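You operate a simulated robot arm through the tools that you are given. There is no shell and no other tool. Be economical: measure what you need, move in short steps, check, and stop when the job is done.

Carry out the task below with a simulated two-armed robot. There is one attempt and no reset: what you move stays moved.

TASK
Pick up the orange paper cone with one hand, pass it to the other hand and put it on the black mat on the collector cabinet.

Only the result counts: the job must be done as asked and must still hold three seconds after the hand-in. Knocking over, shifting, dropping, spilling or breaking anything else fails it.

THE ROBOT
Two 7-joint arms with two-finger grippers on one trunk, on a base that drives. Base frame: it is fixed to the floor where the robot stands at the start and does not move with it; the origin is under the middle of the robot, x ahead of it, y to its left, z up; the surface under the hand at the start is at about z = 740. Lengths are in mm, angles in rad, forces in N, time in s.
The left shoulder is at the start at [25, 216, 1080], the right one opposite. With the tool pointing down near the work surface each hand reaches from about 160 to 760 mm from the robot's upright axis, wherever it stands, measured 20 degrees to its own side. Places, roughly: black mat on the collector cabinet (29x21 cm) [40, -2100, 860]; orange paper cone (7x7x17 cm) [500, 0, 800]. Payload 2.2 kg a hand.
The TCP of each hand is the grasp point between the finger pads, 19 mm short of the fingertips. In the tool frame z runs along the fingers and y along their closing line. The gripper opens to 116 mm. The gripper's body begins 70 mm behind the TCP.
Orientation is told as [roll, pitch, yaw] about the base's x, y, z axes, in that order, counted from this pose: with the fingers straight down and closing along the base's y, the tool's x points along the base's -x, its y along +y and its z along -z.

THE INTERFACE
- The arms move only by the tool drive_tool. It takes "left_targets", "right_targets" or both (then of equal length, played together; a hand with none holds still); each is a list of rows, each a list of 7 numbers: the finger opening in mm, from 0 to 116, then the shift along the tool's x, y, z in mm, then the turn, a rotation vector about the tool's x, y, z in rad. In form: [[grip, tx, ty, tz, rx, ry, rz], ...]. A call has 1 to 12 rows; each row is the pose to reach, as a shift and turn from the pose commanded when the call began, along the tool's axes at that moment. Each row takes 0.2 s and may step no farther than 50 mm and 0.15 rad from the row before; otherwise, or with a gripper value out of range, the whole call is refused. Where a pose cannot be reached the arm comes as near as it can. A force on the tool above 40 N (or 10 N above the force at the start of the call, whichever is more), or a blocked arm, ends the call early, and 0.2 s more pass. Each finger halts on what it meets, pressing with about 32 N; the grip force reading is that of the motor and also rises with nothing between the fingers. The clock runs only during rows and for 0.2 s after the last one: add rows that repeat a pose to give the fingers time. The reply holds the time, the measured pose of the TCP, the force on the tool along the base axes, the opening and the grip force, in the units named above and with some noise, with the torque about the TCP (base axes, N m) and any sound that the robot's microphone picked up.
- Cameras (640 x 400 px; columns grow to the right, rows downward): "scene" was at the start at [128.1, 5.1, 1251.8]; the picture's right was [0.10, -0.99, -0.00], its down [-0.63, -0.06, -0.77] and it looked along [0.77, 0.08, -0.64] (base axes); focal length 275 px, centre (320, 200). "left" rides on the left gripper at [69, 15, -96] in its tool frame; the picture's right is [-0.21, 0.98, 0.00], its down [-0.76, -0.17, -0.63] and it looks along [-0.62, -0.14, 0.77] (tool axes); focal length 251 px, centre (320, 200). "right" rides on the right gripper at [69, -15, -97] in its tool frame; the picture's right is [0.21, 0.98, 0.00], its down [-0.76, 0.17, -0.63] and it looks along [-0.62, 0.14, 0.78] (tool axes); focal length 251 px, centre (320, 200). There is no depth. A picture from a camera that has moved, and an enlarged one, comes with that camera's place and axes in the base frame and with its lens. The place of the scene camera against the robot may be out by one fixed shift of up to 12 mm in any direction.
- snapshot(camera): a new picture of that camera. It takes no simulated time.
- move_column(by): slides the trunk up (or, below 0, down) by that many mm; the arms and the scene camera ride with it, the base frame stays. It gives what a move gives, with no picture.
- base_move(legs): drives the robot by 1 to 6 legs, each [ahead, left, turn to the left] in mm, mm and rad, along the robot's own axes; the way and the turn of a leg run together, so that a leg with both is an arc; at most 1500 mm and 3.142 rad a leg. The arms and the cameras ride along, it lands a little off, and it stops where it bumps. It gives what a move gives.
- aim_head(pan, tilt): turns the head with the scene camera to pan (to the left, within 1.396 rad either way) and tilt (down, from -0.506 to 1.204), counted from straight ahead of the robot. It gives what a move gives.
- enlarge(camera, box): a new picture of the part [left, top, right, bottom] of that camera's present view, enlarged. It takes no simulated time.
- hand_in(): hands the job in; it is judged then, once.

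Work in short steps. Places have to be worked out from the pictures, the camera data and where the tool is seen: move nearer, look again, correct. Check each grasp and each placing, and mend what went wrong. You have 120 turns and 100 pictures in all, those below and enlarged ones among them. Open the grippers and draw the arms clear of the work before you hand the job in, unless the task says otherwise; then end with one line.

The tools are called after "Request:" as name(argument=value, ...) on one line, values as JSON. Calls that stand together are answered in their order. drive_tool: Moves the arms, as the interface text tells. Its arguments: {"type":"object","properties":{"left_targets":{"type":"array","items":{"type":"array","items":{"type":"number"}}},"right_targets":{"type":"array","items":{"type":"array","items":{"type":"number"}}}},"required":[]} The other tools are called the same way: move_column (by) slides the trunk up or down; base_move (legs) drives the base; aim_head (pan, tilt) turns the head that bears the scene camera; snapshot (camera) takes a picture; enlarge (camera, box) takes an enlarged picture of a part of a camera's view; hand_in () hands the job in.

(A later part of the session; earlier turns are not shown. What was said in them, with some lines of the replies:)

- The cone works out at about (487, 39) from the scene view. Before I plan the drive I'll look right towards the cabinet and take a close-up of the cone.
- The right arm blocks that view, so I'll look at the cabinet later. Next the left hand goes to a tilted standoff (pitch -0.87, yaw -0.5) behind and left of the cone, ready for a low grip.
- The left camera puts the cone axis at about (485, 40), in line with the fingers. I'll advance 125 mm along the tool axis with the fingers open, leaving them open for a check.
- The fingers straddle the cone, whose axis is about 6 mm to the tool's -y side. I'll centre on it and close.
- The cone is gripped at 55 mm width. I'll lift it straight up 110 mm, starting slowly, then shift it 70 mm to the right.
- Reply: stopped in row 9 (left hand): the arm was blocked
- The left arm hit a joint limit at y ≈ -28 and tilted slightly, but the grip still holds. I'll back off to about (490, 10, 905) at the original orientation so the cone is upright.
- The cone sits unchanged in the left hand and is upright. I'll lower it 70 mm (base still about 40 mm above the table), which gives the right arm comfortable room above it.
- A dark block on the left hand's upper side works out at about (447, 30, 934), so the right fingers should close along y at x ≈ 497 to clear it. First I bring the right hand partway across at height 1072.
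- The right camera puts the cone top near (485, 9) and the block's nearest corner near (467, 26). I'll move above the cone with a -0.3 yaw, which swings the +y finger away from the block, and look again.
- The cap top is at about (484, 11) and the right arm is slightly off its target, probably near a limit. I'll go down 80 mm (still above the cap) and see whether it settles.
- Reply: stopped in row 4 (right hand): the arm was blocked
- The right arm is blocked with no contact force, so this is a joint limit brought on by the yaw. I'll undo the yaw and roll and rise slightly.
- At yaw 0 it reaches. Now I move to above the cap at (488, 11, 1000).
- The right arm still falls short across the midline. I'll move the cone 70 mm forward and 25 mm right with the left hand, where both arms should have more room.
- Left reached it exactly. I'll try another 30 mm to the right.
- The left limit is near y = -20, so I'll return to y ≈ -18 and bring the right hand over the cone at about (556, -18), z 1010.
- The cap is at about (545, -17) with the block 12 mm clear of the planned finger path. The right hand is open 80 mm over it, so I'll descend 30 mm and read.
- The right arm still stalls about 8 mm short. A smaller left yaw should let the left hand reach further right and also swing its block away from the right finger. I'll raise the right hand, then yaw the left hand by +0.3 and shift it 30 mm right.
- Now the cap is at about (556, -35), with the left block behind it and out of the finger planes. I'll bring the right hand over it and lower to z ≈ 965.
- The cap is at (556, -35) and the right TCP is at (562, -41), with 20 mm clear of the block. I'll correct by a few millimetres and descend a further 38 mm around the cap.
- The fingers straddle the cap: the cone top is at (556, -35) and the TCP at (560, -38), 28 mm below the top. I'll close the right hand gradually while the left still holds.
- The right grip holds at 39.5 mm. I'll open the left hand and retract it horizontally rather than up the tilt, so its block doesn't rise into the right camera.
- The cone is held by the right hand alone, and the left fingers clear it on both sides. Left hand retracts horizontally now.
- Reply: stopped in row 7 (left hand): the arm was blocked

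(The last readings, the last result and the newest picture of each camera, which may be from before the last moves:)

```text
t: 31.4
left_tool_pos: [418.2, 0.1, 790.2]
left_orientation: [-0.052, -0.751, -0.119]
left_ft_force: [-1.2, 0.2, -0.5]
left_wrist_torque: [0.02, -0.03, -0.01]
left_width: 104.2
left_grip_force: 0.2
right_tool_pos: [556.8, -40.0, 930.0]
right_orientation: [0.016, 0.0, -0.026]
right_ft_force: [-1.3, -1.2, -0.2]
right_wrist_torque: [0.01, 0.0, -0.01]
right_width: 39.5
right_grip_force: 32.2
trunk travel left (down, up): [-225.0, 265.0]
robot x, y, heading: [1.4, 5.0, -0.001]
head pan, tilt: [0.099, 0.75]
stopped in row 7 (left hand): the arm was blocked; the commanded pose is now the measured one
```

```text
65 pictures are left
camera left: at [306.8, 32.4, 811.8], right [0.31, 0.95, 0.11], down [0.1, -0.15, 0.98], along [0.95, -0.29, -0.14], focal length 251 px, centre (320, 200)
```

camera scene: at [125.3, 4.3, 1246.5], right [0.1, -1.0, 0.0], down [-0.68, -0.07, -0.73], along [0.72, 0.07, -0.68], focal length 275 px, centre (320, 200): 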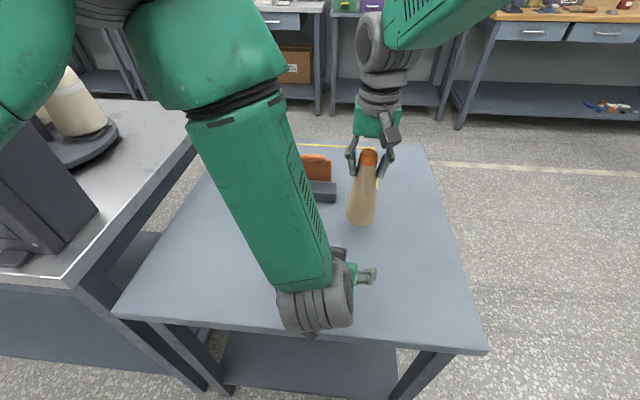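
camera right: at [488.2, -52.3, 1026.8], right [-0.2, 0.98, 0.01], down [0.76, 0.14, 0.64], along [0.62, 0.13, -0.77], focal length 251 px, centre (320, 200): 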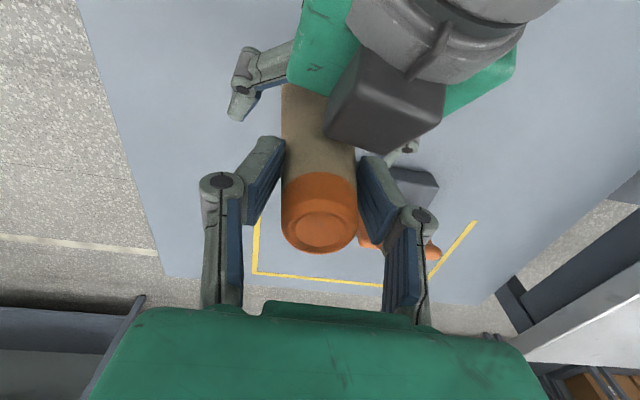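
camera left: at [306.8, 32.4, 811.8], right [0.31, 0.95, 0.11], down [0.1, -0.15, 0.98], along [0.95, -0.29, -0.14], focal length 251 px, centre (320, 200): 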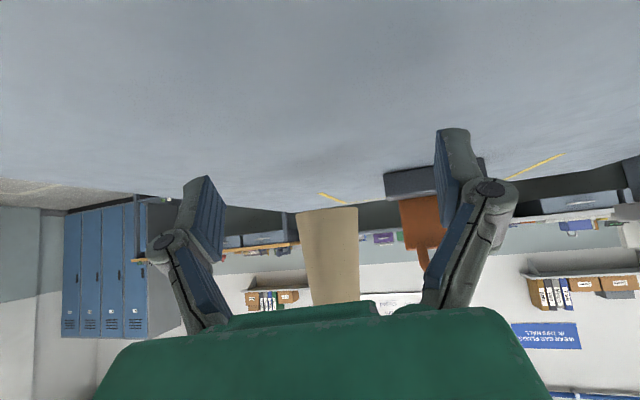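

The hand-over is done and the cone hangs upright from the right hand. Next the left arm goes up and out to the left, back to pointing down.

Request:
drive_tool(left_targets=[[104, -15, 25, -16, 0, 0.09, 0], [104, -30, 50, -32, 0, 0.18, 0], [104, -45, 75, -48, 0, 0.28, 0], [104, -60, 100, -64, 0, 0.37, 0], [104, -75, 125, -80, 0, 0.46, 0], [104, -90, 150, -96, 0, 0.56, 0], [104, -105, 175, -112, 0, 0.65, 0], [104, -120, 200, -128, 0, 0.74, 0], [104, -136, 225, -146, 0, 0.75, 0]])

Request:
snapshot(camera="right")

Request:
snapshot(camera="scene")

```text
t: 33.4
left_tool_pos: [452.4, 227.6, 980.2]
left_orientation: [-0.034, -0.005, -0.163]
left_ft_force: [0.6, -0.2, 0.1]
left_wrist_torque: [0.0, -0.02, -0.02]
left_width: 104.3
left_grip_force: 0.0
right_tool_pos: [556.0, -35.3, 933.2]
right_orientation: [0.018, -0.007, -0.027]
right_ft_force: [-0.9, -0.2, 0.0]
right_wrist_torque: [-0.03, 0.0, -0.02]
right_width: 39.6
right_grip_force: 31.8
trunk travel left (down, up): [-225.0, 265.0]
robot x, y, heading: [1.8, -0.5, -0.0]
head pan, tilt: [0.099, 0.75]
```

```text
64 pictures are left
camera right: at [485.9, -52.2, 1030.9], right [-0.19, 0.98, 0.02], down [0.76, 0.14, 0.64], along [0.63, 0.13, -0.77], focal length 251 px, centre (320, 200)
```

right: 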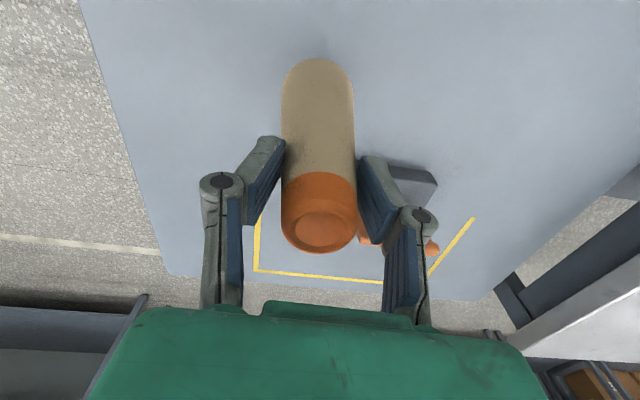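

```text
63 pictures are left
camera scene: at [124.6, 7.3, 1246.5], right [0.1, -1.0, 0.0], down [-0.68, -0.07, -0.73], along [0.73, 0.07, -0.68], focal length 275 px, centre (320, 200)
```

scene: 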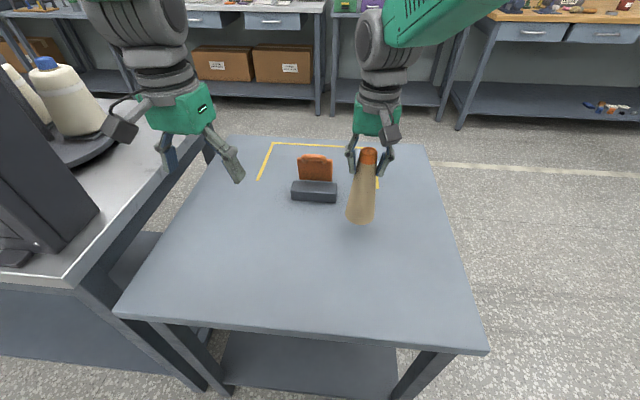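

I'll carry the cone up 150 mm and 150 mm right, to a comfortable travel pose in front of the right shoulder.

Request:
drive_tool(right_targets=[[20, 0, 0, -20, 0, 0, 0], [20, 0, -15, -42, 0, 0, 0], [20, 5, -35, -64, 0, 0, 0], [20, 13, -60, -86, 0, 0, 0], [20, 22, -85, -108, 0, 0, 0], [20, 31, -110, -130, 0, 0, 0], [20, 40, -135, -150, 0, 0, 0], [20, 50, -160, -160, 0, 0, 0], [20, 50, -160, -160, 0, 0, 0]])

Request:
aim_head(pan=-0.9, tilt=0.5)

Request:
snapshot(camera="scene")

Request:
snapshot(camera="right")

```text
t: 35.4
left_tool_pos: [454.1, 224.6, 979.7]
left_orientation: [-0.033, -0.004, -0.165]
left_ft_force: [0.8, 0.3, -0.4]
left_wrist_torque: [0.02, 0.0, 0.03]
left_width: 104.1
left_grip_force: 0.2
right_tool_pos: [502.2, -199.0, 1090.8]
right_orientation: [0.014, -0.005, -0.019]
right_ft_force: [0.8, 0.8, -1.1]
right_wrist_torque: [0.0, -0.02, 0.01]
right_width: 39.6
right_grip_force: 31.7
trunk travel left (down, up): [-225.0, 265.0]
robot x, y, heading: [3.0, 2.7, 0.0]
head pan, tilt: [0.099, 0.75]
```

```text
t: 36.6
left_tool_pos: [453.0, 224.2, 981.0]
left_orientation: [-0.032, -0.006, -0.164]
left_ft_force: [-0.3, 0.1, -0.4]
left_wrist_torque: [0.0, 0.0, -0.01]
left_width: 104.0
left_grip_force: 0.0
right_tool_pos: [504.2, -197.8, 1091.9]
right_orientation: [0.013, -0.008, -0.019]
right_ft_force: [-0.2, -0.1, -1.0]
right_wrist_torque: [-0.01, 0.0, -0.02]
right_width: 39.7
right_grip_force: 31.4
trunk travel left (down, up): [-225.0, 265.0]
robot x, y, heading: [-1.7, -1.3, -0.0]
head pan, tilt: [-0.901, 0.499]
```

```text
62 pictures are left
camera scene: at [98.9, -75.0, 1268.5], right [-0.78, -0.62, 0.0], down [-0.3, 0.38, -0.88], along [0.54, -0.69, -0.48], focal length 275 px, centre (320, 200)
```

scene: 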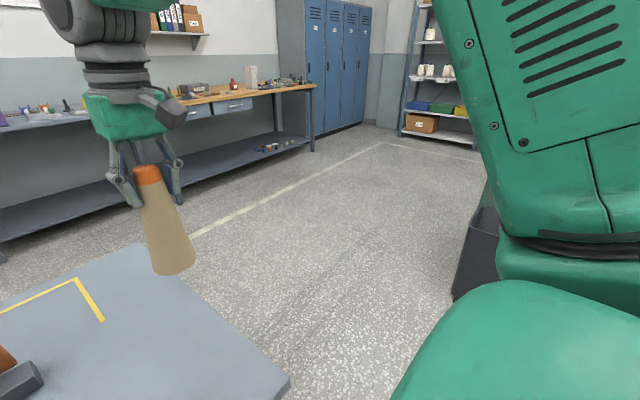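

```text
61 pictures are left
camera right: at [432.1, -214.1, 1188.3], right [-0.2, 0.98, 0.01], down [0.76, 0.14, 0.64], along [0.63, 0.13, -0.77], focal length 251 px, centre (320, 200)
```

right: 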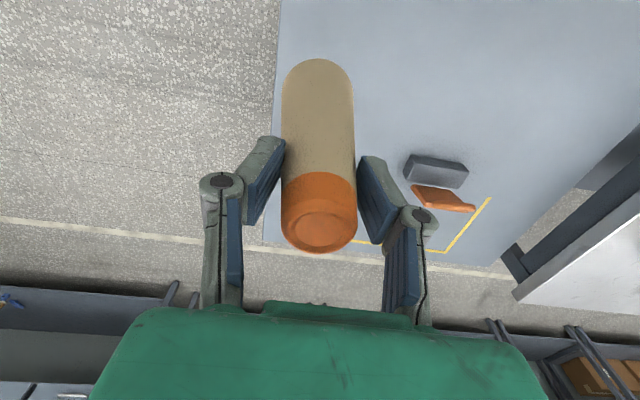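

The cone is secure. A black bin shows on the right near (100, -1500). Before reversing from the table I'll check the left side, and the right at a steeper pan.

Request:
aim_head(pan=1.39, tilt=0.6)

Request:
snapshot(camera="scene")

Request:
aim_head(pan=-1.39, tilt=0.45)

Request:
snapshot(camera="scene")

```text
t: 38.8
left_tool_pos: [454.3, 224.2, 980.6]
left_orientation: [-0.032, -0.006, -0.164]
left_ft_force: [0.3, -0.6, -0.3]
left_wrist_torque: [0.03, -0.03, 0.0]
left_width: 104.0
left_grip_force: 0.1
right_tool_pos: [502.5, -198.1, 1089.9]
right_orientation: [0.014, -0.007, -0.019]
right_ft_force: [-0.1, -0.4, -0.3]
right_wrist_torque: [-0.03, -0.01, -0.02]
right_width: 39.4
right_grip_force: 32.3
trunk travel left (down, up): [-225.0, 265.0]
robot x, y, heading: [1.4, 0.6, 0.002]
head pan, tilt: [1.389, 0.6]
```

```text
60 pictures are left
camera scene: at [58.3, 83.3, 1259.6], right [0.98, -0.18, 0.0], down [-0.11, -0.56, -0.82], along [0.15, 0.81, -0.57], focal length 275 px, centre (320, 200)
```

scene: 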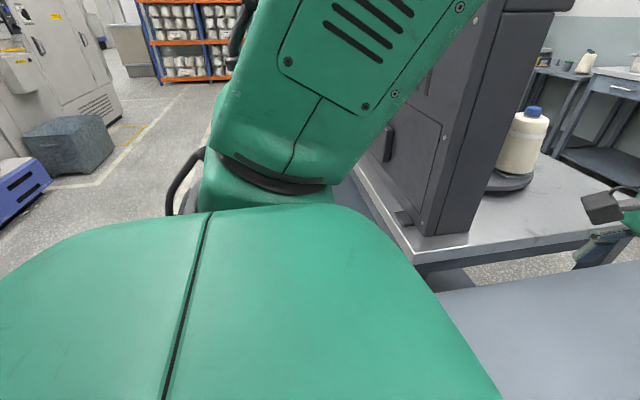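

```text
t: 41.2
left_tool_pos: [453.3, 224.9, 980.2]
left_orientation: [-0.035, -0.004, -0.165]
left_ft_force: [-0.5, 0.6, -0.8]
left_wrist_torque: [0.0, 0.01, -0.03]
left_width: 104.1
left_grip_force: 0.1
right_tool_pos: [502.0, -197.8, 1091.2]
right_orientation: [0.013, -0.007, -0.019]
right_ft_force: [-0.3, 0.1, -1.1]
right_wrist_torque: [-0.03, -0.04, 0.0]
right_width: 39.7
right_grip_force: 31.9
trunk travel left (down, up): [-225.0, 265.0]
robot x, y, heading: [-1.7, 1.0, 0.002]
head pan, tilt: [-1.389, 0.45]
```

```text
59 pictures are left
camera scene: at [59.0, -94.2, 1273.1], right [-0.98, -0.18, 0.0], down [-0.08, 0.43, -0.9], along [0.16, -0.89, -0.44], focal length 275 px, centre (320, 200)
```

scene: 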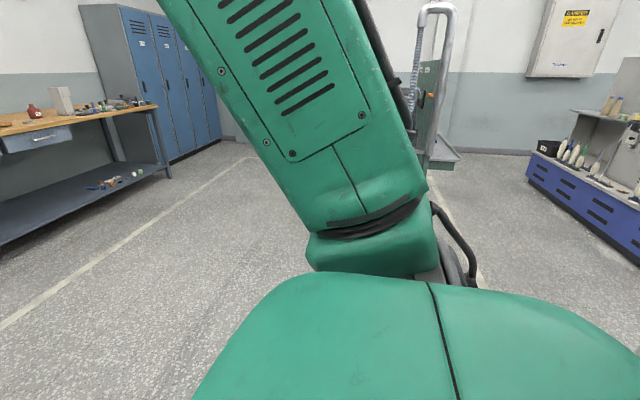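

The space beside and behind looks open, with the nearest machines about 2 m away. I'll reverse 350 mm, turn right about 0.8 rad and look again.

Request:
base_move(legs=[[-350, 0, 0], [0, 0, -0.8]])

Request:
aim_head(pan=-0.6, tilt=0.45)

Request:
snapshot(camera="scene")

```text
t: 45.6
left_tool_pos: [130.0, -165.2, 980.2]
left_orientation: [-0.033, -0.007, -0.956]
left_ft_force: [0.6, 0.4, -0.7]
left_wrist_torque: [0.0, 0.04, -0.03]
left_width: 104.2
left_grip_force: 0.2
right_tool_pos: [-136.2, -497.6, 1091.4]
right_orientation: [0.014, -0.008, -0.813]
right_ft_force: [0.0, -0.5, 0.5]
right_wrist_torque: [-0.02, 0.04, 0.01]
right_width: 39.5
right_grip_force: 31.6
trunk travel left (down, up): [-225.0, 265.0]
robot x, y, heading: [-350.2, 0.4, -0.79]
head pan, tilt: [-1.389, 0.45]
```

```text
t: 46.7
left_tool_pos: [127.6, -164.3, 982.3]
left_orientation: [-0.034, -0.009, -0.957]
left_ft_force: [-0.5, 0.6, 0.2]
left_wrist_torque: [0.01, -0.02, 0.0]
left_width: 104.1
left_grip_force: 0.2
right_tool_pos: [-139.2, -496.3, 1092.3]
right_orientation: [0.014, -0.009, -0.814]
right_ft_force: [0.0, 0.0, -1.4]
right_wrist_torque: [0.04, 0.02, 0.0]
right_width: 39.4
right_grip_force: 31.5
trunk travel left (down, up): [-225.0, 265.0]
robot x, y, heading: [-345.7, 0.5, -0.794]
head pan, tilt: [-0.6, 0.45]
```

```text
58 pictures are left
camera scene: at [-302.6, -125.6, 1272.9], right [-0.98, -0.18, 0.0], down [-0.08, 0.43, -0.9], along [0.16, -0.89, -0.44], focal length 275 px, centre (320, 200)
```

scene: 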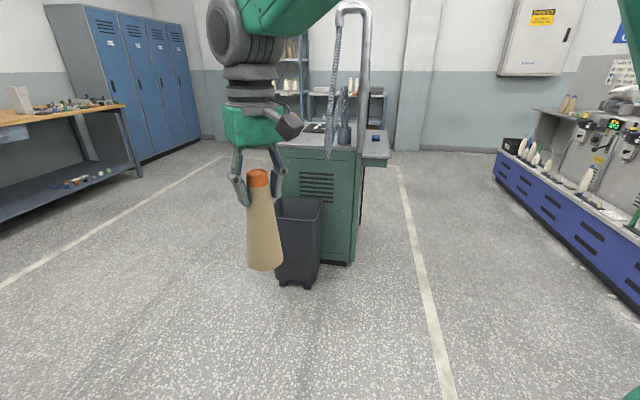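

The green collector cabinet is in view with a bin in front and a pipe on its right. I'll zoom in on it.

Request:
enlarge(camera="scene", box=[220, 60, 420, 300])

```text
1.67 times, centred on (320, 180) of scene
camera zoom: at [-302.6, -125.6, 1272.9], right [-0.98, -0.18, 0.0], down [-0.08, 0.43, -0.9], along [0.16, -0.89, -0.44], focal length 458 px, centre (320, 233)
```

zoom: 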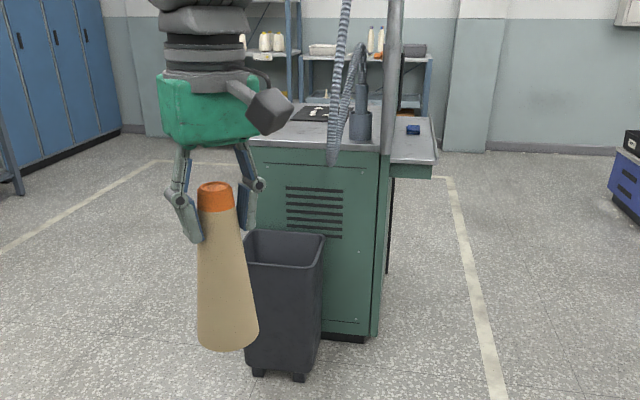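

The cabinet front is at y ≈ -1680, x from about -228 to 220, with the mat about 400 mm in and the bin blocking the front. The free +x side looks best, so I'll drive round past the table corner to about (800, -850), turn and look.

Request:
base_move(legs=[[708, -492, 0], [701, 713, 0], [0, 0, -1.1]])

Request:
aim_head(pan=-0.2, tilt=0.35)

Request:
snapshot(camera="scene")

```text
t: 58.9
left_tool_pos: [847.8, -1373.1, 980.3]
left_orientation: [-0.032, -0.01, -2.076]
left_ft_force: [0.2, -0.2, -0.5]
left_wrist_torque: [-0.01, -0.02, 0.01]
left_width: 104.2
left_grip_force: 0.0
right_tool_pos: [432.9, -1279.2, 1092.1]
right_orientation: [0.014, -0.009, -1.932]
right_ft_force: [-0.3, 0.6, -1.1]
right_wrist_torque: [-0.01, 0.01, -0.01]
right_width: 39.6
right_grip_force: 31.9
trunk travel left (down, up): [-225.0, 265.0]
robot x, y, heading: [783.2, -874.2, -1.915]
head pan, tilt: [-0.6, 0.45]
```

```text
t: 59.7
left_tool_pos: [848.1, -1371.2, 983.4]
left_orientation: [-0.033, -0.012, -2.074]
left_ft_force: [-0.6, 1.0, -0.3]
left_wrist_torque: [0.01, 0.0, 0.01]
left_width: 104.1
left_grip_force: 0.0
right_tool_pos: [431.8, -1276.2, 1093.2]
right_orientation: [0.014, -0.011, -1.93]
right_ft_force: [0.7, -1.1, -0.3]
right_wrist_torque: [-0.02, -0.02, 0.03]
right_width: 39.3
right_grip_force: 31.9
trunk travel left (down, up): [-225.0, 265.0]
robot x, y, heading: [781.1, -872.9, -1.91]
head pan, tilt: [-0.201, 0.351]
```

```text
56 pictures are left
camera scene: at [722.8, -998.3, 1282.1], right [-0.86, 0.52, 0.0], down [0.18, 0.3, -0.94], along [-0.48, -0.8, -0.35], focal length 275 px, centre (320, 200)
```

scene: 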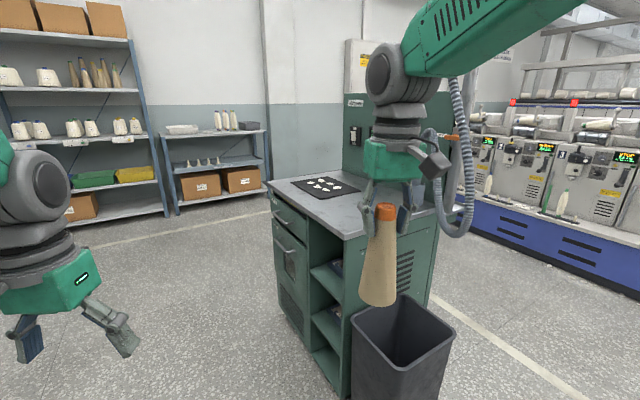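

There's a clear view of the cabinet top now. The mat has white marks or objects on it, so I'll zoom in.

Request:
enlarge(camera="scene", box=[260, 160, 380, 235])

```text
5.33 times, centred on (320, 198) of scene
camera zoom: at [722.8, -998.3, 1282.1], right [-0.86, 0.52, 0.0], down [0.18, 0.3, -0.94], along [-0.48, -0.8, -0.35], focal length 1467 px, centre (320, 213)
```

zoom: 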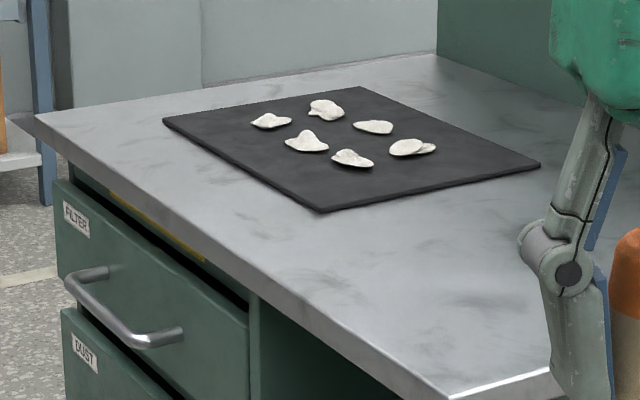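

Six small white tufts lie on the mat (x -85..145, y -2270..-1960), and they have to stay put. The free corner near (98, -2006) fits the cone. I'll drive to about (950, -2206) and turn to face -x, staying clear of the cabinet.

Request:
base_move(legs=[[1201, 603, 0], [0, 0, -1.2316]])

Request:
aim_head(pan=-0.1, tilt=0.5)

Request:
snapshot(camera="scene")

```text
t: 69.6
left_tool_pos: [472.9, -2451.2, 983.2]
left_orientation: [-0.032, -0.01, 2.932]
left_ft_force: [-0.1, -0.6, 0.1]
left_wrist_torque: [0.02, 0.01, 0.02]
left_width: 104.0
left_grip_force: 0.0
right_tool_pos: [442.5, -2027.4, 1093.5]
right_orientation: [0.014, -0.011, 3.076]
right_ft_force: [0.1, 1.4, -0.5]
right_wrist_torque: [-0.02, 0.01, -0.01]
right_width: 39.3
right_grip_force: 32.1
trunk travel left (down, up): [-225.0, 265.0]
robot x, y, heading: [931.2, -2248.0, 3.099]
head pan, tilt: [-0.201, 0.351]
```

```text
t: 70.3
left_tool_pos: [475.1, -2451.4, 984.2]
left_orientation: [-0.032, -0.013, 2.932]
left_ft_force: [1.0, 0.0, 0.5]
left_wrist_torque: [-0.02, -0.01, -0.03]
left_width: 104.0
left_grip_force: 0.0
right_tool_pos: [447.5, -2027.4, 1094.7]
right_orientation: [0.013, -0.013, 3.078]
right_ft_force: [0.2, 0.1, 0.0]
right_wrist_torque: [0.04, 0.01, 0.03]
right_width: 39.3
right_grip_force: 31.7
trunk travel left (down, up): [-225.0, 265.0]
robot x, y, heading: [931.4, -2245.3, 3.101]
head pan, tilt: [-0.099, 0.499]
```

```text
54 pictures are left
camera scene: at [798.3, -2236.3, 1268.5], right [0.14, 0.99, 0.0], down [0.48, -0.07, -0.88], along [-0.87, 0.13, -0.48], focal length 275 px, centre (320, 200)
```

scene: 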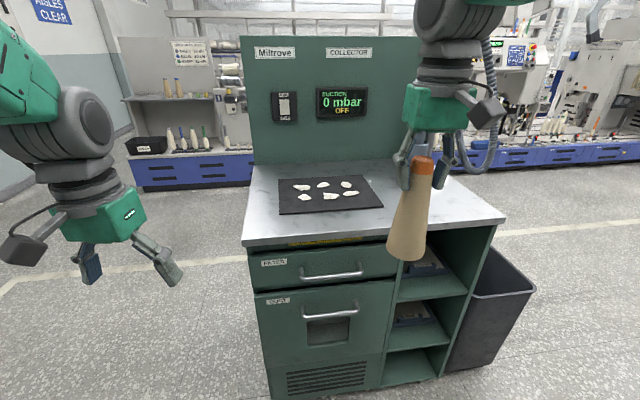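

The view is good. I'll zoom on the mat to re-measure the corner and tufts, and pull the left hand back toward the robot.

Request:
enlarge(camera="scene", box=[260, 150, 420, 250])

Request:
drive_tool(left_targets=[[104, 35, 20, -10, 0, 0, 0], [104, 70, 40, -20, 0, 0, 0], [104, 100, 60, -30, 0, 0, 0]])

Request:
snapshot(camera="right")

```text
4.00 times, centred on (340, 200) of scene
camera zoom: at [798.3, -2236.3, 1268.5], right [0.14, 0.99, 0.0], down [0.48, -0.07, -0.88], along [-0.87, 0.13, -0.48], focal length 1100 px, centre (240, 200)
```

zoom: 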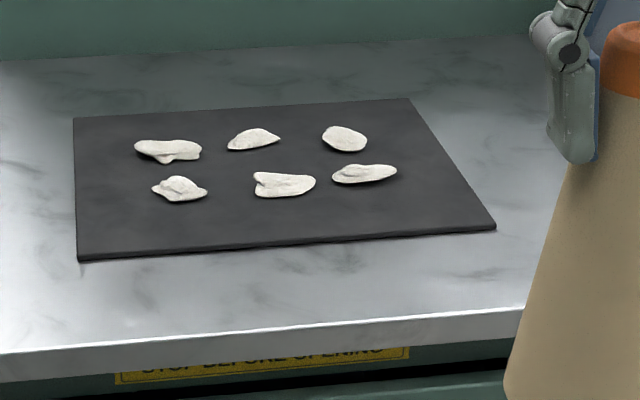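

```text
t: 71.1
left_tool_pos: [562.5, -2527.2, 1009.1]
left_orientation: [-0.029, -0.013, 2.933]
left_ft_force: [0.9, -0.5, 0.1]
left_wrist_torque: [-0.01, -0.01, 0.01]
left_width: 104.2
left_grip_force: 0.1
right_tool_pos: [445.3, -2025.5, 1094.3]
right_orientation: [0.014, -0.011, 3.074]
right_ft_force: [0.3, 0.2, -0.4]
right_wrist_torque: [-0.05, 0.0, -0.01]
right_width: 39.5
right_grip_force: 32.1
trunk travel left (down, up): [-225.0, 265.0]
robot x, y, heading: [928.4, -2247.7, 3.098]
head pan, tilt: [-0.099, 0.499]
```

```text
52 pictures are left
camera right: at [516.8, -2013.4, 1191.0], right [0.15, -0.99, 0.01], down [-0.76, -0.11, 0.64], along [-0.64, -0.11, -0.76], focal length 251 px, centre (320, 200)
```

right: 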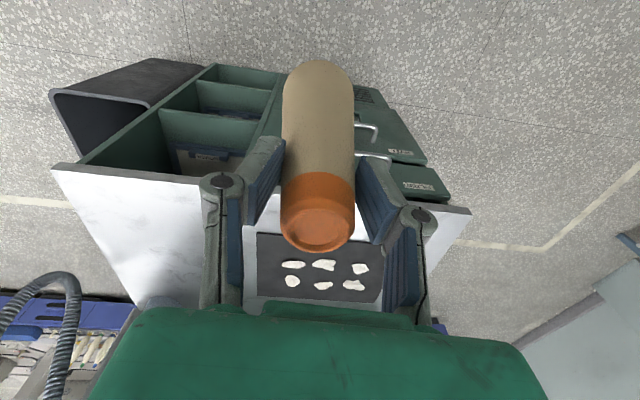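

The tufts are a few millimetres thick and leave little room, so I need a closer, more vertical view. I'll drive 230 mm forward, with the cone base about 90 mm above the top, and look with the right camera.

Request:
base_move(legs=[[230, 0, 0]])

Request:
snapshot(camera="right")

Request:
aim_head(pan=-0.25, tilt=0.75)

Request:
snapshot(camera="scene")

```text
t: 72.9
left_tool_pos: [330.5, -2520.7, 1009.0]
left_orientation: [-0.031, -0.012, 2.941]
left_ft_force: [0.4, 0.1, 0.0]
left_wrist_torque: [-0.02, 0.0, 0.01]
left_width: 103.9
left_grip_force: 0.0
right_tool_pos: [208.3, -2019.6, 1094.5]
right_orientation: [0.017, -0.012, 3.086]
right_ft_force: [-0.9, -0.2, -2.0]
right_wrist_torque: [0.01, -0.02, 0.02]
right_width: 39.5
right_grip_force: 32.2
trunk travel left (down, up): [-225.0, 265.0]
robot x, y, heading: [694.9, -2239.4, 3.104]
head pan, tilt: [-0.099, 0.499]
```

```text
51 pictures are left
camera right: at [280.3, -2007.6, 1191.0], right [0.16, -0.99, 0.01], down [-0.76, -0.11, 0.64], along [-0.63, -0.11, -0.76], focal length 251 px, centre (320, 200)
```

right: 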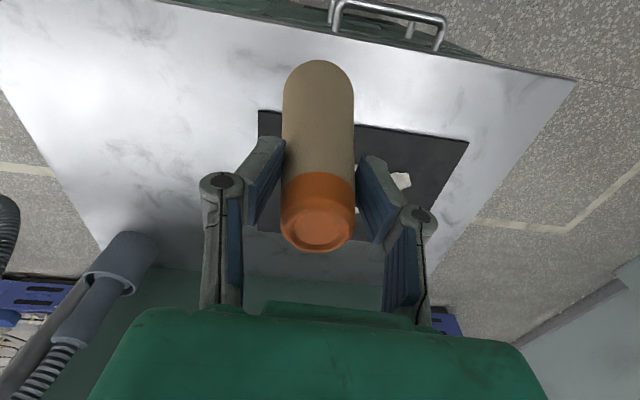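

```text
t: 73.6
left_tool_pos: [333.5, -2522.9, 1009.7]
left_orientation: [-0.031, -0.017, 2.941]
left_ft_force: [1.2, -0.3, 1.1]
left_wrist_torque: [0.01, -0.03, -0.02]
left_width: 104.0
left_grip_force: 0.1
right_tool_pos: [212.8, -2021.1, 1096.2]
right_orientation: [0.015, -0.017, 3.086]
right_ft_force: [-0.5, 0.7, -0.4]
right_wrist_torque: [-0.02, -0.03, 0.02]
right_width: 39.4
right_grip_force: 31.9
trunk travel left (down, up): [-225.0, 265.0]
robot x, y, heading: [698.6, -2239.7, 3.105]
head pan, tilt: [-0.25, 0.75]
```

```text
50 pictures are left
camera scene: at [574.9, -2216.6, 1246.6], right [0.28, 0.96, 0.0], down [0.66, -0.19, -0.73], along [-0.7, 0.21, -0.68], focal length 275 px, centre (320, 200)
```

scene: 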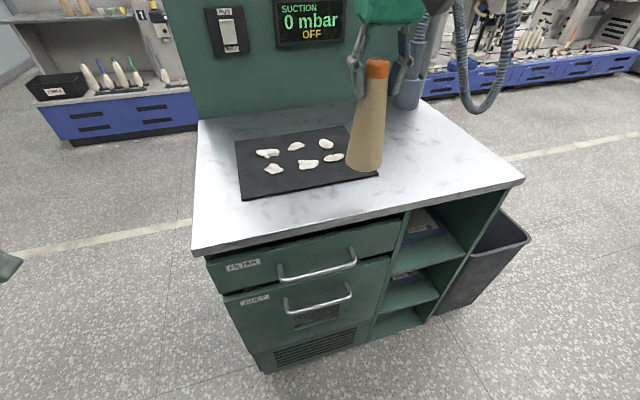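

I'll use the free left hand's camera for a steeper, unobstructed look at the mat, moving it to about (300, -2250, 1080), clear of the right hand.

Request:
drive_tool(left_targets=[[104, -7, -20, -40, 0, 0, 0], [104, -20, -60, -60, 0, 0, 0], [104, -36, -105, -70, 0, 0, 0], [104, -50, -150, -70, 0, 0, 0], [104, -65, -195, -70, 0, 0, 0], [104, -80, -235, -70, 0, 0, 0], [104, -80, -235, -70, 0, 0, 0]])

Request:
snapshot(camera="left")

```text
t: 75.2
left_tool_pos: [305.5, -2274.7, 1087.8]
left_orientation: [-0.031, -0.016, 2.94]
left_ft_force: [-0.1, 0.0, 1.1]
left_wrist_torque: [0.01, 0.04, 0.03]
left_width: 104.1
left_grip_force: 0.0
left hand out of reach, approached as far as the arm can: row 1, 2, 3, 4
right_tool_pos: [210.7, -2020.1, 1095.1]
right_orientation: [0.014, -0.015, 3.086]
right_ft_force: [0.6, -0.1, -1.0]
right_wrist_torque: [-0.03, -0.03, 0.0]
right_width: 39.1
right_grip_force: 32.3
trunk travel left (down, up): [-225.0, 265.0]
robot x, y, heading: [695.5, -2236.7, 3.102]
head pan, tilt: [-0.25, 0.75]
```

```text
49 pictures are left
camera left: at [370.3, -2307.6, 1182.6], right [-0.41, -0.91, -0.03], down [-0.7, 0.29, 0.65], along [-0.58, 0.28, -0.76], focal length 251 px, centre (320, 200)
```

left: 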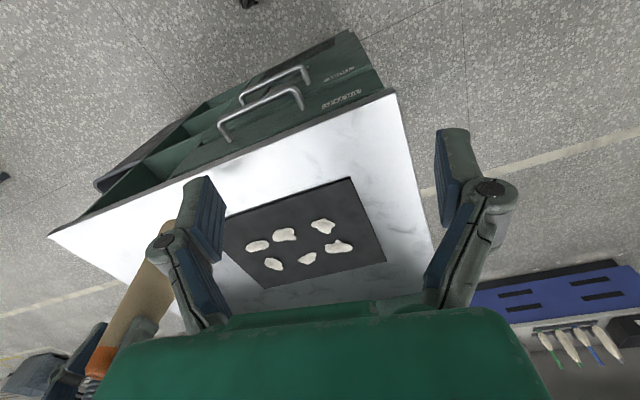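

Good angle; I'll zoom in on the mat.

Request:
enlarge(camera="left", box=[200, 160, 400, 300])

```text
2.86 times, centred on (300, 230) of left
camera zoom: at [370.3, -2307.6, 1182.6], right [-0.41, -0.91, -0.03], down [-0.7, 0.29, 0.65], along [-0.58, 0.28, -0.76], focal length 718 px, centre (377, 114)
```

zoom: 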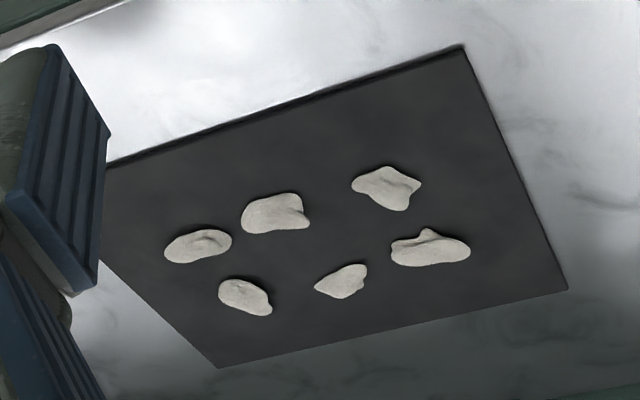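

From the left camera, the mat spans x -66..159 and y -2252..-1963. The nearest tufts to the free corner are at (76, -2037) and (86, -2101). I'll aim the cone axis at (122, -2000), moving there and descending to about 30 mm above the mat.

Request:
drive_tool(right_targets=[[20, -25, -4, 0, 0, 0, 0], [20, -50, -8, 0, 0, 0, 0], [20, -75, -12, 0, 0, 0, 0], [20, -90, -15, 0, 0, 0, 0], [20, -90, -15, 20, 0, 0, 0], [20, -90, -15, 40, 0, 0, 0], [20, -90, -15, 55, 0, 0, 0], [20, -90, -15, 55, 0, 0, 0]])

Request:
snapshot(camera="left")

Request:
enlarge(camera="scene", box=[220, 60, 460, 230])

Request:
snapshot(camera="right")

```text
t: 77.0
left_tool_pos: [305.8, -2273.9, 1088.0]
left_orientation: [-0.031, -0.014, 2.94]
left_ft_force: [0.1, -0.6, 0.2]
left_wrist_torque: [0.0, -0.01, 0.01]
left_width: 104.1
left_grip_force: 0.3
right_tool_pos: [124.7, -2001.1, 1040.6]
right_orientation: [0.017, -0.015, 3.085]
right_ft_force: [-0.2, 0.2, 0.2]
right_wrist_torque: [-0.04, 0.0, -0.04]
right_width: 39.1
right_grip_force: 32.0
trunk travel left (down, up): [-225.0, 265.0]
robot x, y, heading: [698.4, -2240.3, 3.106]
head pan, tilt: [-0.25, 0.75]
```

```text
47 pictures are left
camera left: at [371.0, -2307.4, 1182.8], right [-0.41, -0.91, -0.03], down [-0.7, 0.29, 0.65], along [-0.58, 0.28, -0.76], focal length 251 px, centre (320, 200)
```

left: 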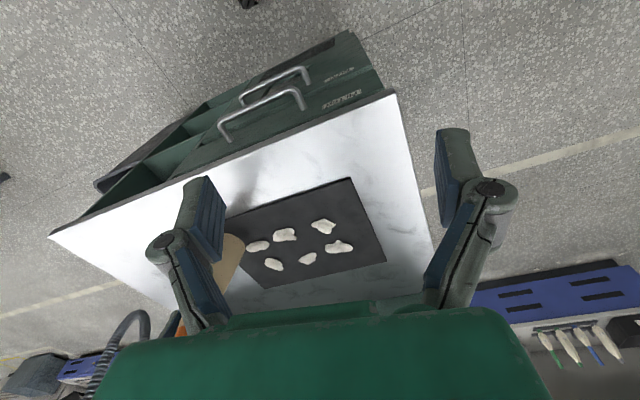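

```text
2.35 times, centred on (340, 145) of scene
camera zoom: at [574.2, -2215.4, 1246.5], right [0.28, 0.96, 0.0], down [0.66, -0.19, -0.73], along [-0.7, 0.21, -0.68], focal length 647 px, centre (273, 329)
```

zoom: 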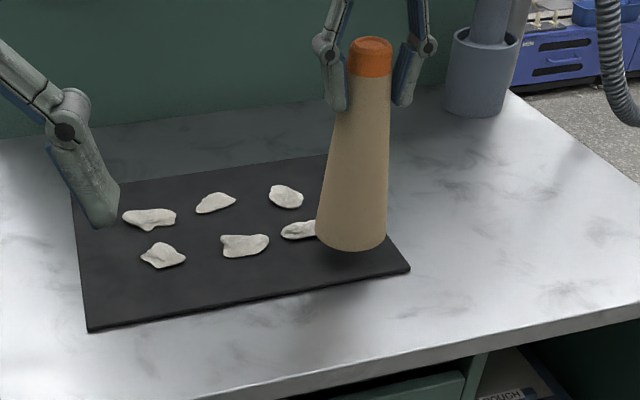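

```text
45 pictures are left
camera right: at [194.8, -1989.7, 1136.6], right [0.16, -0.99, 0.01], down [-0.75, -0.11, 0.65], along [-0.64, -0.11, -0.76], focal length 251 px, centre (320, 200)
```

right: 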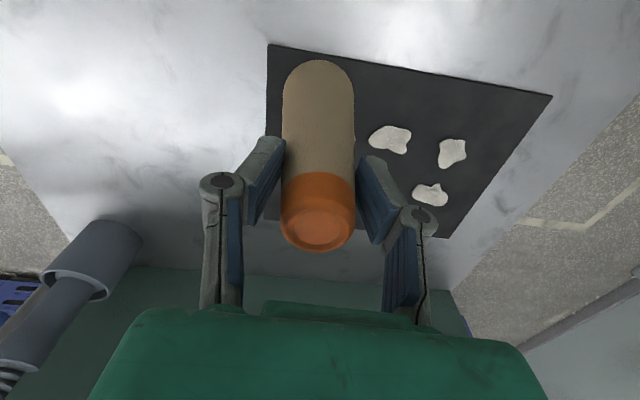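

In the right-camera frame the mat corner is at about (147, -1952) and the cone base centre at (113, -1999). That keeps the base on the mat with about 7 mm to the nearest tuft. I'll zoom with the left camera to verify that gap.

Request:
enlarge(camera="left", box=[180, 170, 340, 290])

Request:
enlarge(camera="right", box=[240, 20, 400, 120])

```text
3.33 times, centred on (260, 230) of left
camera zoom: at [371.0, -2307.4, 1182.8], right [-0.41, -0.91, -0.03], down [-0.7, 0.29, 0.65], along [-0.58, 0.28, -0.76], focal length 838 px, centre (520, 100)
```

zoom: 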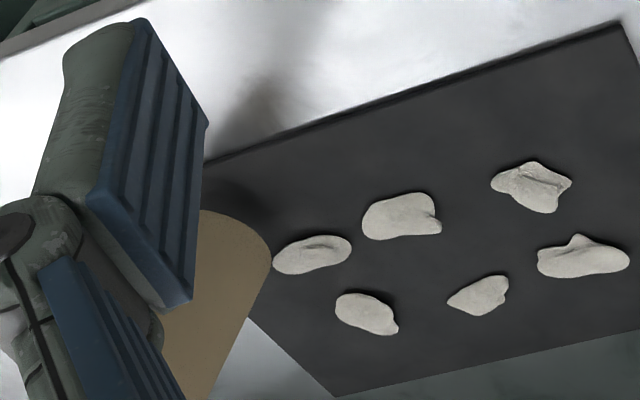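

```text
4.00 times, centred on (320, 70) of right
camera zoom: at [194.8, -1989.7, 1136.6], right [0.16, -0.99, 0.01], down [-0.75, -0.11, 0.65], along [-0.64, -0.11, -0.76], focal length 1006 px, centre (320, 720)
```

zoom: 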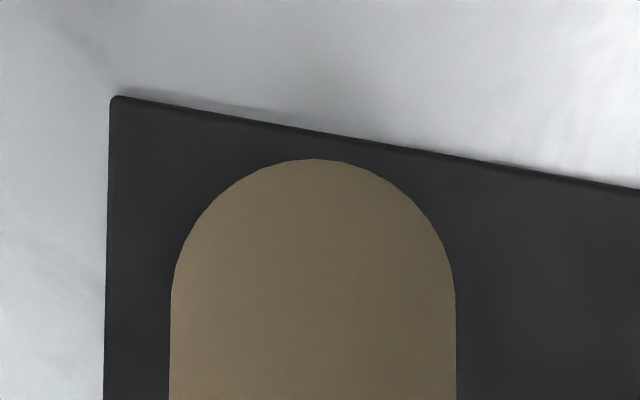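

The closest tuft is only about 2–6 mm from the base footprint. I'll shift the cone 3 mm in x and 8 mm in y toward the corner, descend 18 mm and re-check.

Request:
drive_tool(right_targets=[[20, 3, -8, 0, 0, 0, 0], [20, 3, -8, 10, 0, 0, 0], [20, 3, -8, 18, 0, 0, 0], [20, 3, -8, 18, 0, 0, 0]])

Request:
enlarge(camera="left", box=[180, 170, 340, 290])

Request:
enlarge(camera="right", box=[240, 20, 400, 120])

Request:
enlarge(camera="scene", box=[280, 80, 440, 200])

```text
t: 78.0
left_tool_pos: [304.4, -2274.6, 1088.4]
left_orientation: [-0.032, -0.015, 2.94]
left_ft_force: [-0.2, -0.4, 0.5]
left_wrist_torque: [0.0, 0.01, -0.03]
left_width: 103.9
left_grip_force: 0.2
right_tool_pos: [127.0, -1993.3, 1022.1]
right_orientation: [0.017, -0.014, 3.086]
right_ft_force: [-0.1, -0.5, -0.5]
right_wrist_torque: [-0.05, 0.0, -0.04]
right_width: 39.1
right_grip_force: 31.8
trunk travel left (down, up): [-225.0, 265.0]
robot x, y, heading: [697.1, -2236.6, 3.107]
head pan, tilt: [-0.25, 0.75]
```

```text
3.33 times, centred on (260, 230) of left
camera zoom: at [370.9, -2307.3, 1182.8], right [-0.41, -0.91, -0.03], down [-0.7, 0.29, 0.65], along [-0.58, 0.28, -0.76], focal length 838 px, centre (520, 100)
```

zoom: 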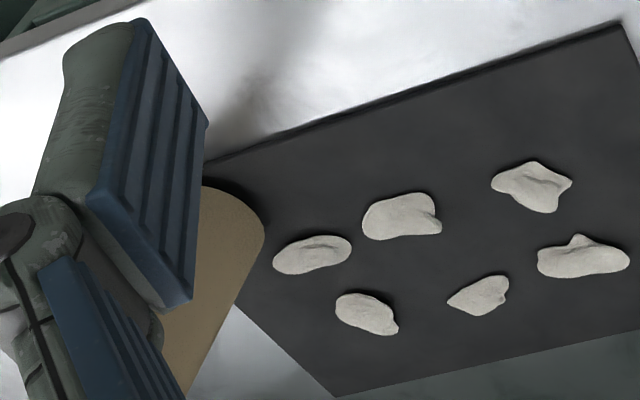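

```text
4.00 times, centred on (320, 70) of right
camera zoom: at [197.8, -1981.8, 1118.8], right [0.16, -0.99, 0.01], down [-0.75, -0.11, 0.65], along [-0.64, -0.11, -0.76], focal length 1006 px, centre (320, 720)
```

zoom: 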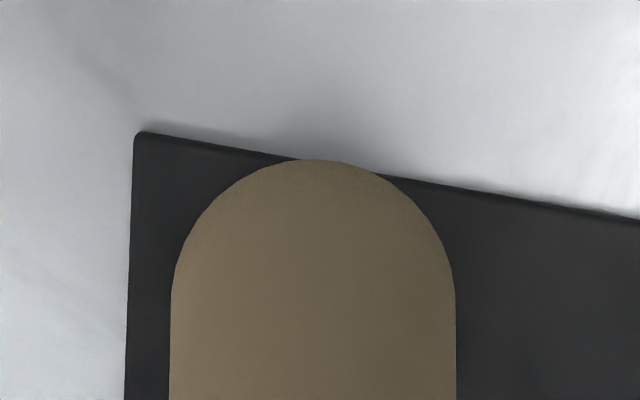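

```text
3.33 times, centred on (360, 140) of scene
camera zoom: at [574.2, -2215.2, 1246.5], right [0.28, 0.96, 0.0], down [0.66, -0.19, -0.73], along [-0.7, 0.21, -0.68], focal length 917 px, centre (187, 400)
```

zoom: 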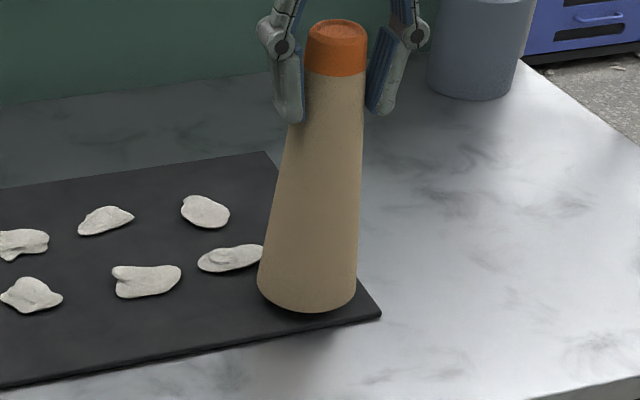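

The base overhangs the near edge by about 4 mm but has 11 mm to spare at the right edge. I'll shift 5 mm in -x and 6 mm in +y, then descend a little more.

Request:
drive_tool(right_targets=[[20, -5, -6, 0, 0, 0, 0], [20, -5, -6, 3, 0, 0, 0], [20, -5, -6, 6, 0, 0, 0], [20, -5, -6, 6, 0, 0, 0]])

Request:
enlarge(camera="right", box=[240, 20, 400, 120])

Request:
enlarge(camera="scene", box=[320, 130, 400, 190])

```text
t: 79.0
left_tool_pos: [304.1, -2274.1, 1088.2]
left_orientation: [-0.032, -0.014, 2.941]
left_ft_force: [0.5, -1.1, 0.4]
left_wrist_torque: [0.01, -0.02, 0.02]
left_width: 103.8
left_grip_force: 0.1
right_tool_pos: [120.8, -1987.0, 1017.6]
right_orientation: [0.016, -0.016, 3.086]
right_ft_force: [-0.1, -0.4, -0.6]
right_wrist_torque: [0.02, 0.01, 0.01]
right_width: 39.2
right_grip_force: 32.1
trunk travel left (down, up): [-225.0, 265.0]
robot x, y, heading: [698.4, -2236.8, 3.106]
head pan, tilt: [-0.25, 0.75]
```

```text
4.00 times, centred on (320, 70) of right
camera zoom: at [191.7, -1975.9, 1113.7], right [0.16, -0.99, 0.01], down [-0.75, -0.11, 0.65], along [-0.64, -0.11, -0.76], focal length 1006 px, centre (320, 720)
```

zoom: 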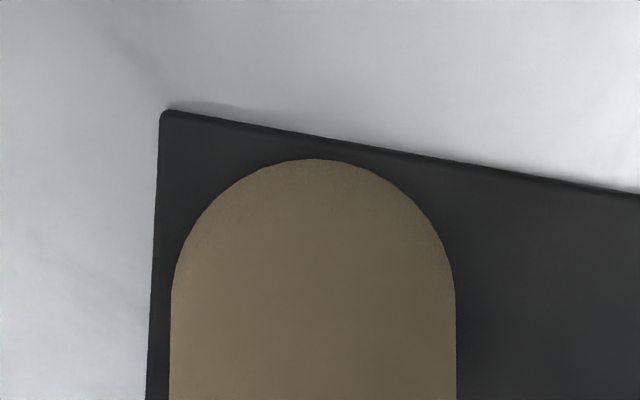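

```text
6.67 times, centred on (360, 160) of scene
camera zoom: at [574.1, -2215.2, 1246.5], right [0.28, 0.96, 0.0], down [0.66, -0.19, -0.73], along [-0.7, 0.21, -0.68], focal length 1833 px, centre (53, 467)
```

zoom: 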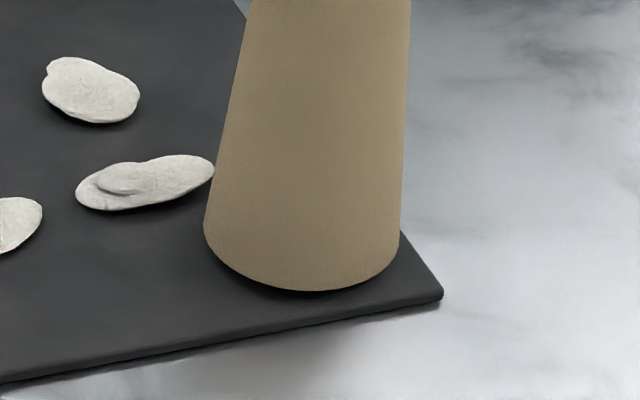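

The base now fits inside the corner with a visible gap to the tuft. I'll lower in small steps and watch the force.

Request:
drive_tool(right_targets=[[20, 0, 0, 2, 0, 0, 0], [20, 0, 0, 4, 0, 0, 0], [20, 0, 0, 6, 0, 0, 0], [20, 0, 0, 6, 0, 0, 0]])

Request:
enlarge(camera="scene", box=[320, 130, 400, 190])

```text
t: 80.0
left_tool_pos: [304.7, -2274.5, 1087.4]
left_orientation: [-0.032, -0.014, 2.94]
left_ft_force: [0.1, -0.6, -0.7]
left_wrist_torque: [-0.02, 0.01, 0.01]
left_width: 103.9
left_grip_force: 0.1
right_tool_pos: [120.5, -1987.9, 1010.5]
right_orientation: [0.016, -0.015, 3.085]
right_ft_force: [-0.2, -0.1, 2.0]
right_wrist_torque: [-0.05, -0.05, -0.01]
right_width: 39.1
right_grip_force: 32.7
trunk travel left (down, up): [-225.0, 265.0]
robot x, y, heading: [696.0, -2237.2, 3.105]
head pan, tilt: [-0.25, 0.75]
```

```text
6.67 times, centred on (360, 160) of scene
camera zoom: at [574.2, -2215.4, 1246.5], right [0.28, 0.96, 0.0], down [0.66, -0.19, -0.73], along [-0.7, 0.21, -0.68], focal length 1833 px, centre (53, 467)
```

zoom: 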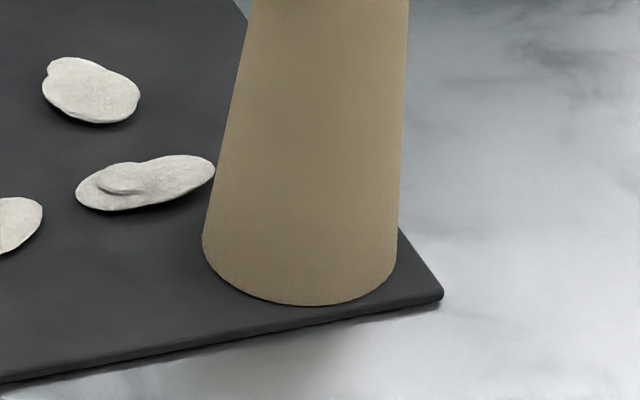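

The base looks about to touch, and the force is barely above noise. I'll lower another 3 mm in 1 mm steps.

Request:
drive_tool(right_targets=[[20, 0, 0, 1, 0, 0, 0], [20, 0, 0, 2, 0, 0, 0], [20, 0, 0, 3, 0, 0, 0], [20, 0, 0, 3, 0, 0, 0]])

Request:
enlarge(camera="scene", box=[320, 130, 400, 190])

```text
t: 81.0
left_tool_pos: [305.1, -2277.1, 1088.5]
left_orientation: [-0.032, -0.016, 2.942]
left_ft_force: [-1.0, -0.9, -0.1]
left_wrist_torque: [0.0, -0.03, -0.01]
left_width: 103.9
left_grip_force: 0.1
right_tool_pos: [122.1, -1987.8, 1011.2]
right_orientation: [0.014, -0.02, 3.085]
right_ft_force: [-3.2, 0.4, 17.8]
right_wrist_torque: [0.23, 0.0, 0.0]
right_width: 39.3
right_grip_force: 32.6
trunk travel left (down, up): [-225.0, 265.0]
robot x, y, heading: [697.5, -2237.0, 3.102]
head pan, tilt: [-0.25, 0.75]
```

```text
6.67 times, centred on (360, 160) of scene
camera zoom: at [576.1, -2216.7, 1246.9], right [0.28, 0.96, 0.0], down [0.66, -0.19, -0.73], along [-0.7, 0.21, -0.68], focal length 1833 px, centre (53, 467)
```

zoom: 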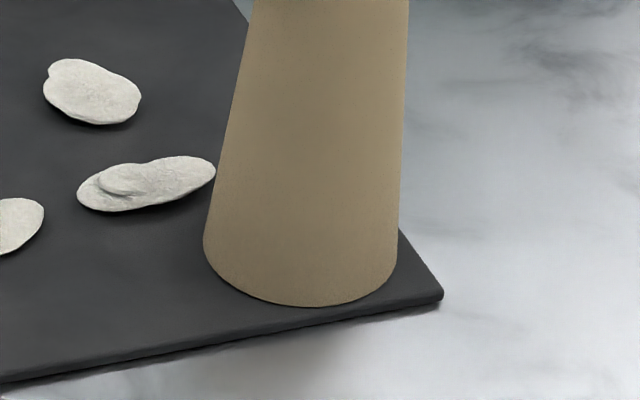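

Contact is confirmed at 18 N. I'll ease up 2 mm to relieve the load, then open the fingers gradually.

Request:
drive_tool(right_targets=[[20, 0, 0, -1, 0, 0, 0], [20, 0, 0, -2, 0, 0, 0], [36, 0, 0, -2, 0, 0, 0], [42, 0, 0, -2, 0, 0, 0], [48, 0, 0, -2, 0, 0, 0], [56, 0, 0, -2, 0, 0, 0], [66, 0, 0, -2, 0, 0, 0], [80, 0, 0, -2, 0, 0, 0], [80, 0, 0, -2, 0, 0, 0]])

Request:
snapshot(camera="right")

Request:
enlarge(camera="scene", box=[280, 80, 440, 200])

```text
t: 83.0
left_tool_pos: [305.3, -2275.3, 1087.4]
left_orientation: [-0.033, -0.015, 2.94]
left_ft_force: [-0.6, 0.4, -0.3]
left_wrist_torque: [-0.02, 0.0, -0.01]
left_width: 104.1
left_grip_force: 0.0
right_tool_pos: [120.8, -1987.5, 1009.4]
right_orientation: [0.015, -0.015, 3.086]
right_ft_force: [-0.4, 0.4, -0.4]
right_wrist_torque: [0.01, 0.0, -0.01]
right_width: 80.2
right_grip_force: 0.0
trunk travel left (down, up): [-225.0, 265.0]
robot x, y, heading: [698.5, -2242.6, 3.106]
head pan, tilt: [-0.25, 0.75]
```

```text
35 pictures are left
camera right: at [191.8, -1975.8, 1107.1], right [0.16, -0.99, 0.01], down [-0.75, -0.11, 0.65], along [-0.64, -0.11, -0.76], focal length 251 px, centre (320, 200)
```

right: 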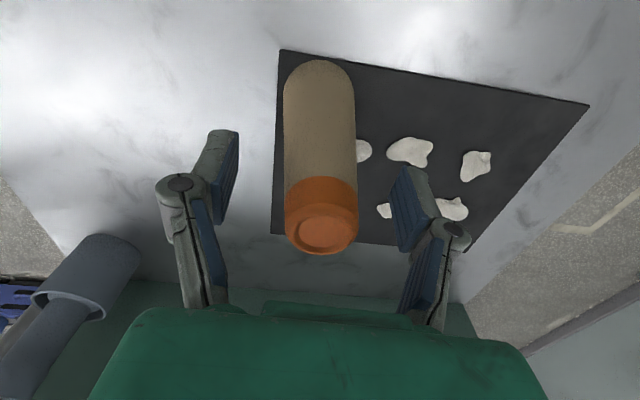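

```text
3.33 times, centred on (360, 140) of scene
camera zoom: at [574.1, -2215.3, 1246.5], right [0.28, 0.96, 0.0], down [0.66, -0.19, -0.73], along [-0.7, 0.21, -0.68], focal length 917 px, centre (187, 400)
```

zoom: 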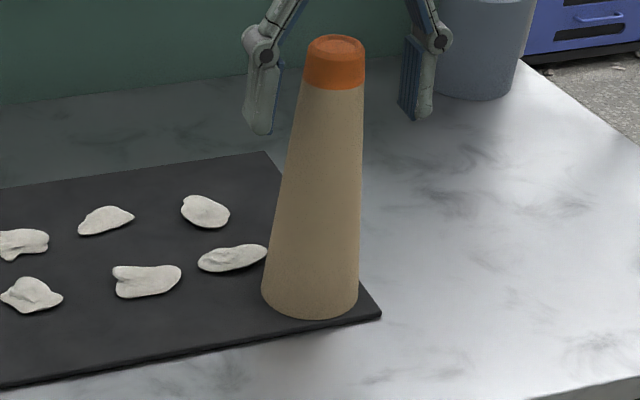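

The cone stands freely on the mat and the tufts haven't moved. I'll raise the right hand straight up, then back the robot away.

Request:
drive_tool(right_targets=[[80, 0, 0, -15, 0, 0, 0], [80, 0, 0, -35, 0, 0, 0], [80, 0, 0, -55, 0, 0, 0], [80, 0, 0, -75, 0, 0, 0], [80, 0, 0, -95, 0, 0, 0], [80, 0, 0, -95, 0, 0, 0]])

Request:
base_move(legs=[[-300, 0, 0]])

Request:
snapshot(camera="scene")

Request:
snapshot(camera="right")

```text
t: 84.4
left_tool_pos: [304.3, -2275.5, 1087.9]
left_orientation: [-0.032, -0.015, 2.941]
left_ft_force: [-0.9, -0.4, -0.7]
left_wrist_torque: [0.02, -0.03, -0.02]
left_width: 104.1
left_grip_force: 0.1
right_tool_pos: [121.1, -1984.5, 1106.5]
right_orientation: [0.015, -0.013, 3.085]
right_ft_force: [-0.9, -0.3, -0.5]
right_wrist_torque: [0.03, 0.0, -0.01]
right_width: 80.3
right_grip_force: 0.0
trunk travel left (down, up): [-225.0, 265.0]
robot x, y, heading: [696.7, -2236.1, 3.103]
head pan, tilt: [-0.25, 0.75]
```

```text
t: 86.4
left_tool_pos: [593.9, -2285.9, 1088.3]
left_orientation: [-0.029, -0.017, 2.94]
left_ft_force: [0.4, 0.6, -0.2]
left_wrist_torque: [0.01, 0.03, 0.01]
left_width: 104.0
left_grip_force: 0.0
right_tool_pos: [410.0, -1993.9, 1105.0]
right_orientation: [0.015, -0.015, 3.086]
right_ft_force: [0.2, -0.1, 0.3]
right_wrist_torque: [0.0, 0.06, -0.01]
right_width: 79.9
right_grip_force: 0.1
trunk travel left (down, up): [-225.0, 265.0]
robot x, y, heading: [986.2, -2252.1, 3.107]
head pan, tilt: [-0.25, 0.75]
```

```text
33 pictures are left
camera scene: at [863.0, -2225.7, 1246.5], right [0.28, 0.96, 0.0], down [0.66, -0.19, -0.73], along [-0.7, 0.21, -0.68], focal length 275 px, centre (320, 200)
```

scene: 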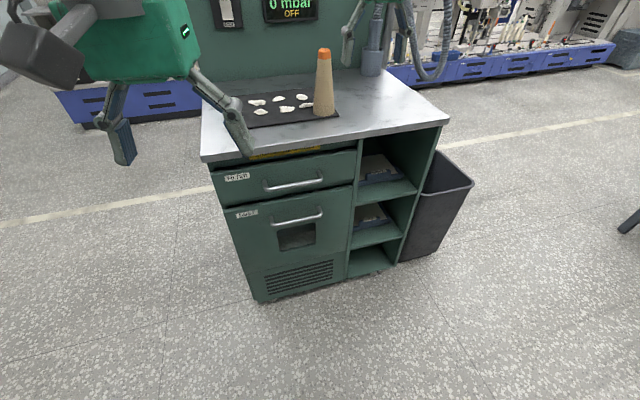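

```text
32 pictures are left
camera right: at [480.6, -1983.1, 1202.0], right [0.16, -0.99, 0.01], down [-0.75, -0.11, 0.65], along [-0.64, -0.11, -0.76], focal length 251 px, centre (320, 200)
```

right: 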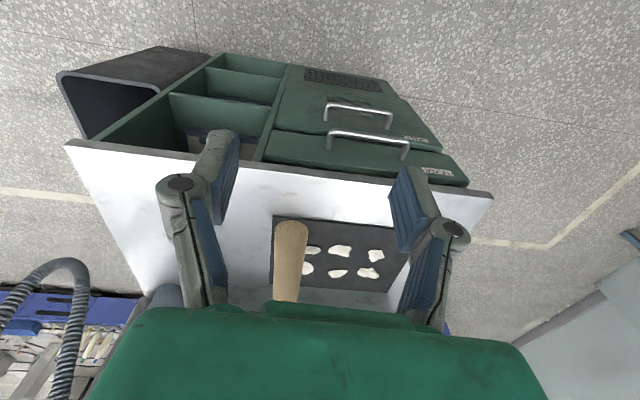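

The cone stands on the mat, all six tufts are where they were, and both arms are clear with the grippers open. I'm handing in.

Request:
hand_in()

```text
The job is handed in.
```

The left hand picked up the orange paper cone and passed it to the right hand, which stood it on a free corner of the black mat on the collector cabinet; I saw nothing else shifted in the last pictures, and the job is handed in.
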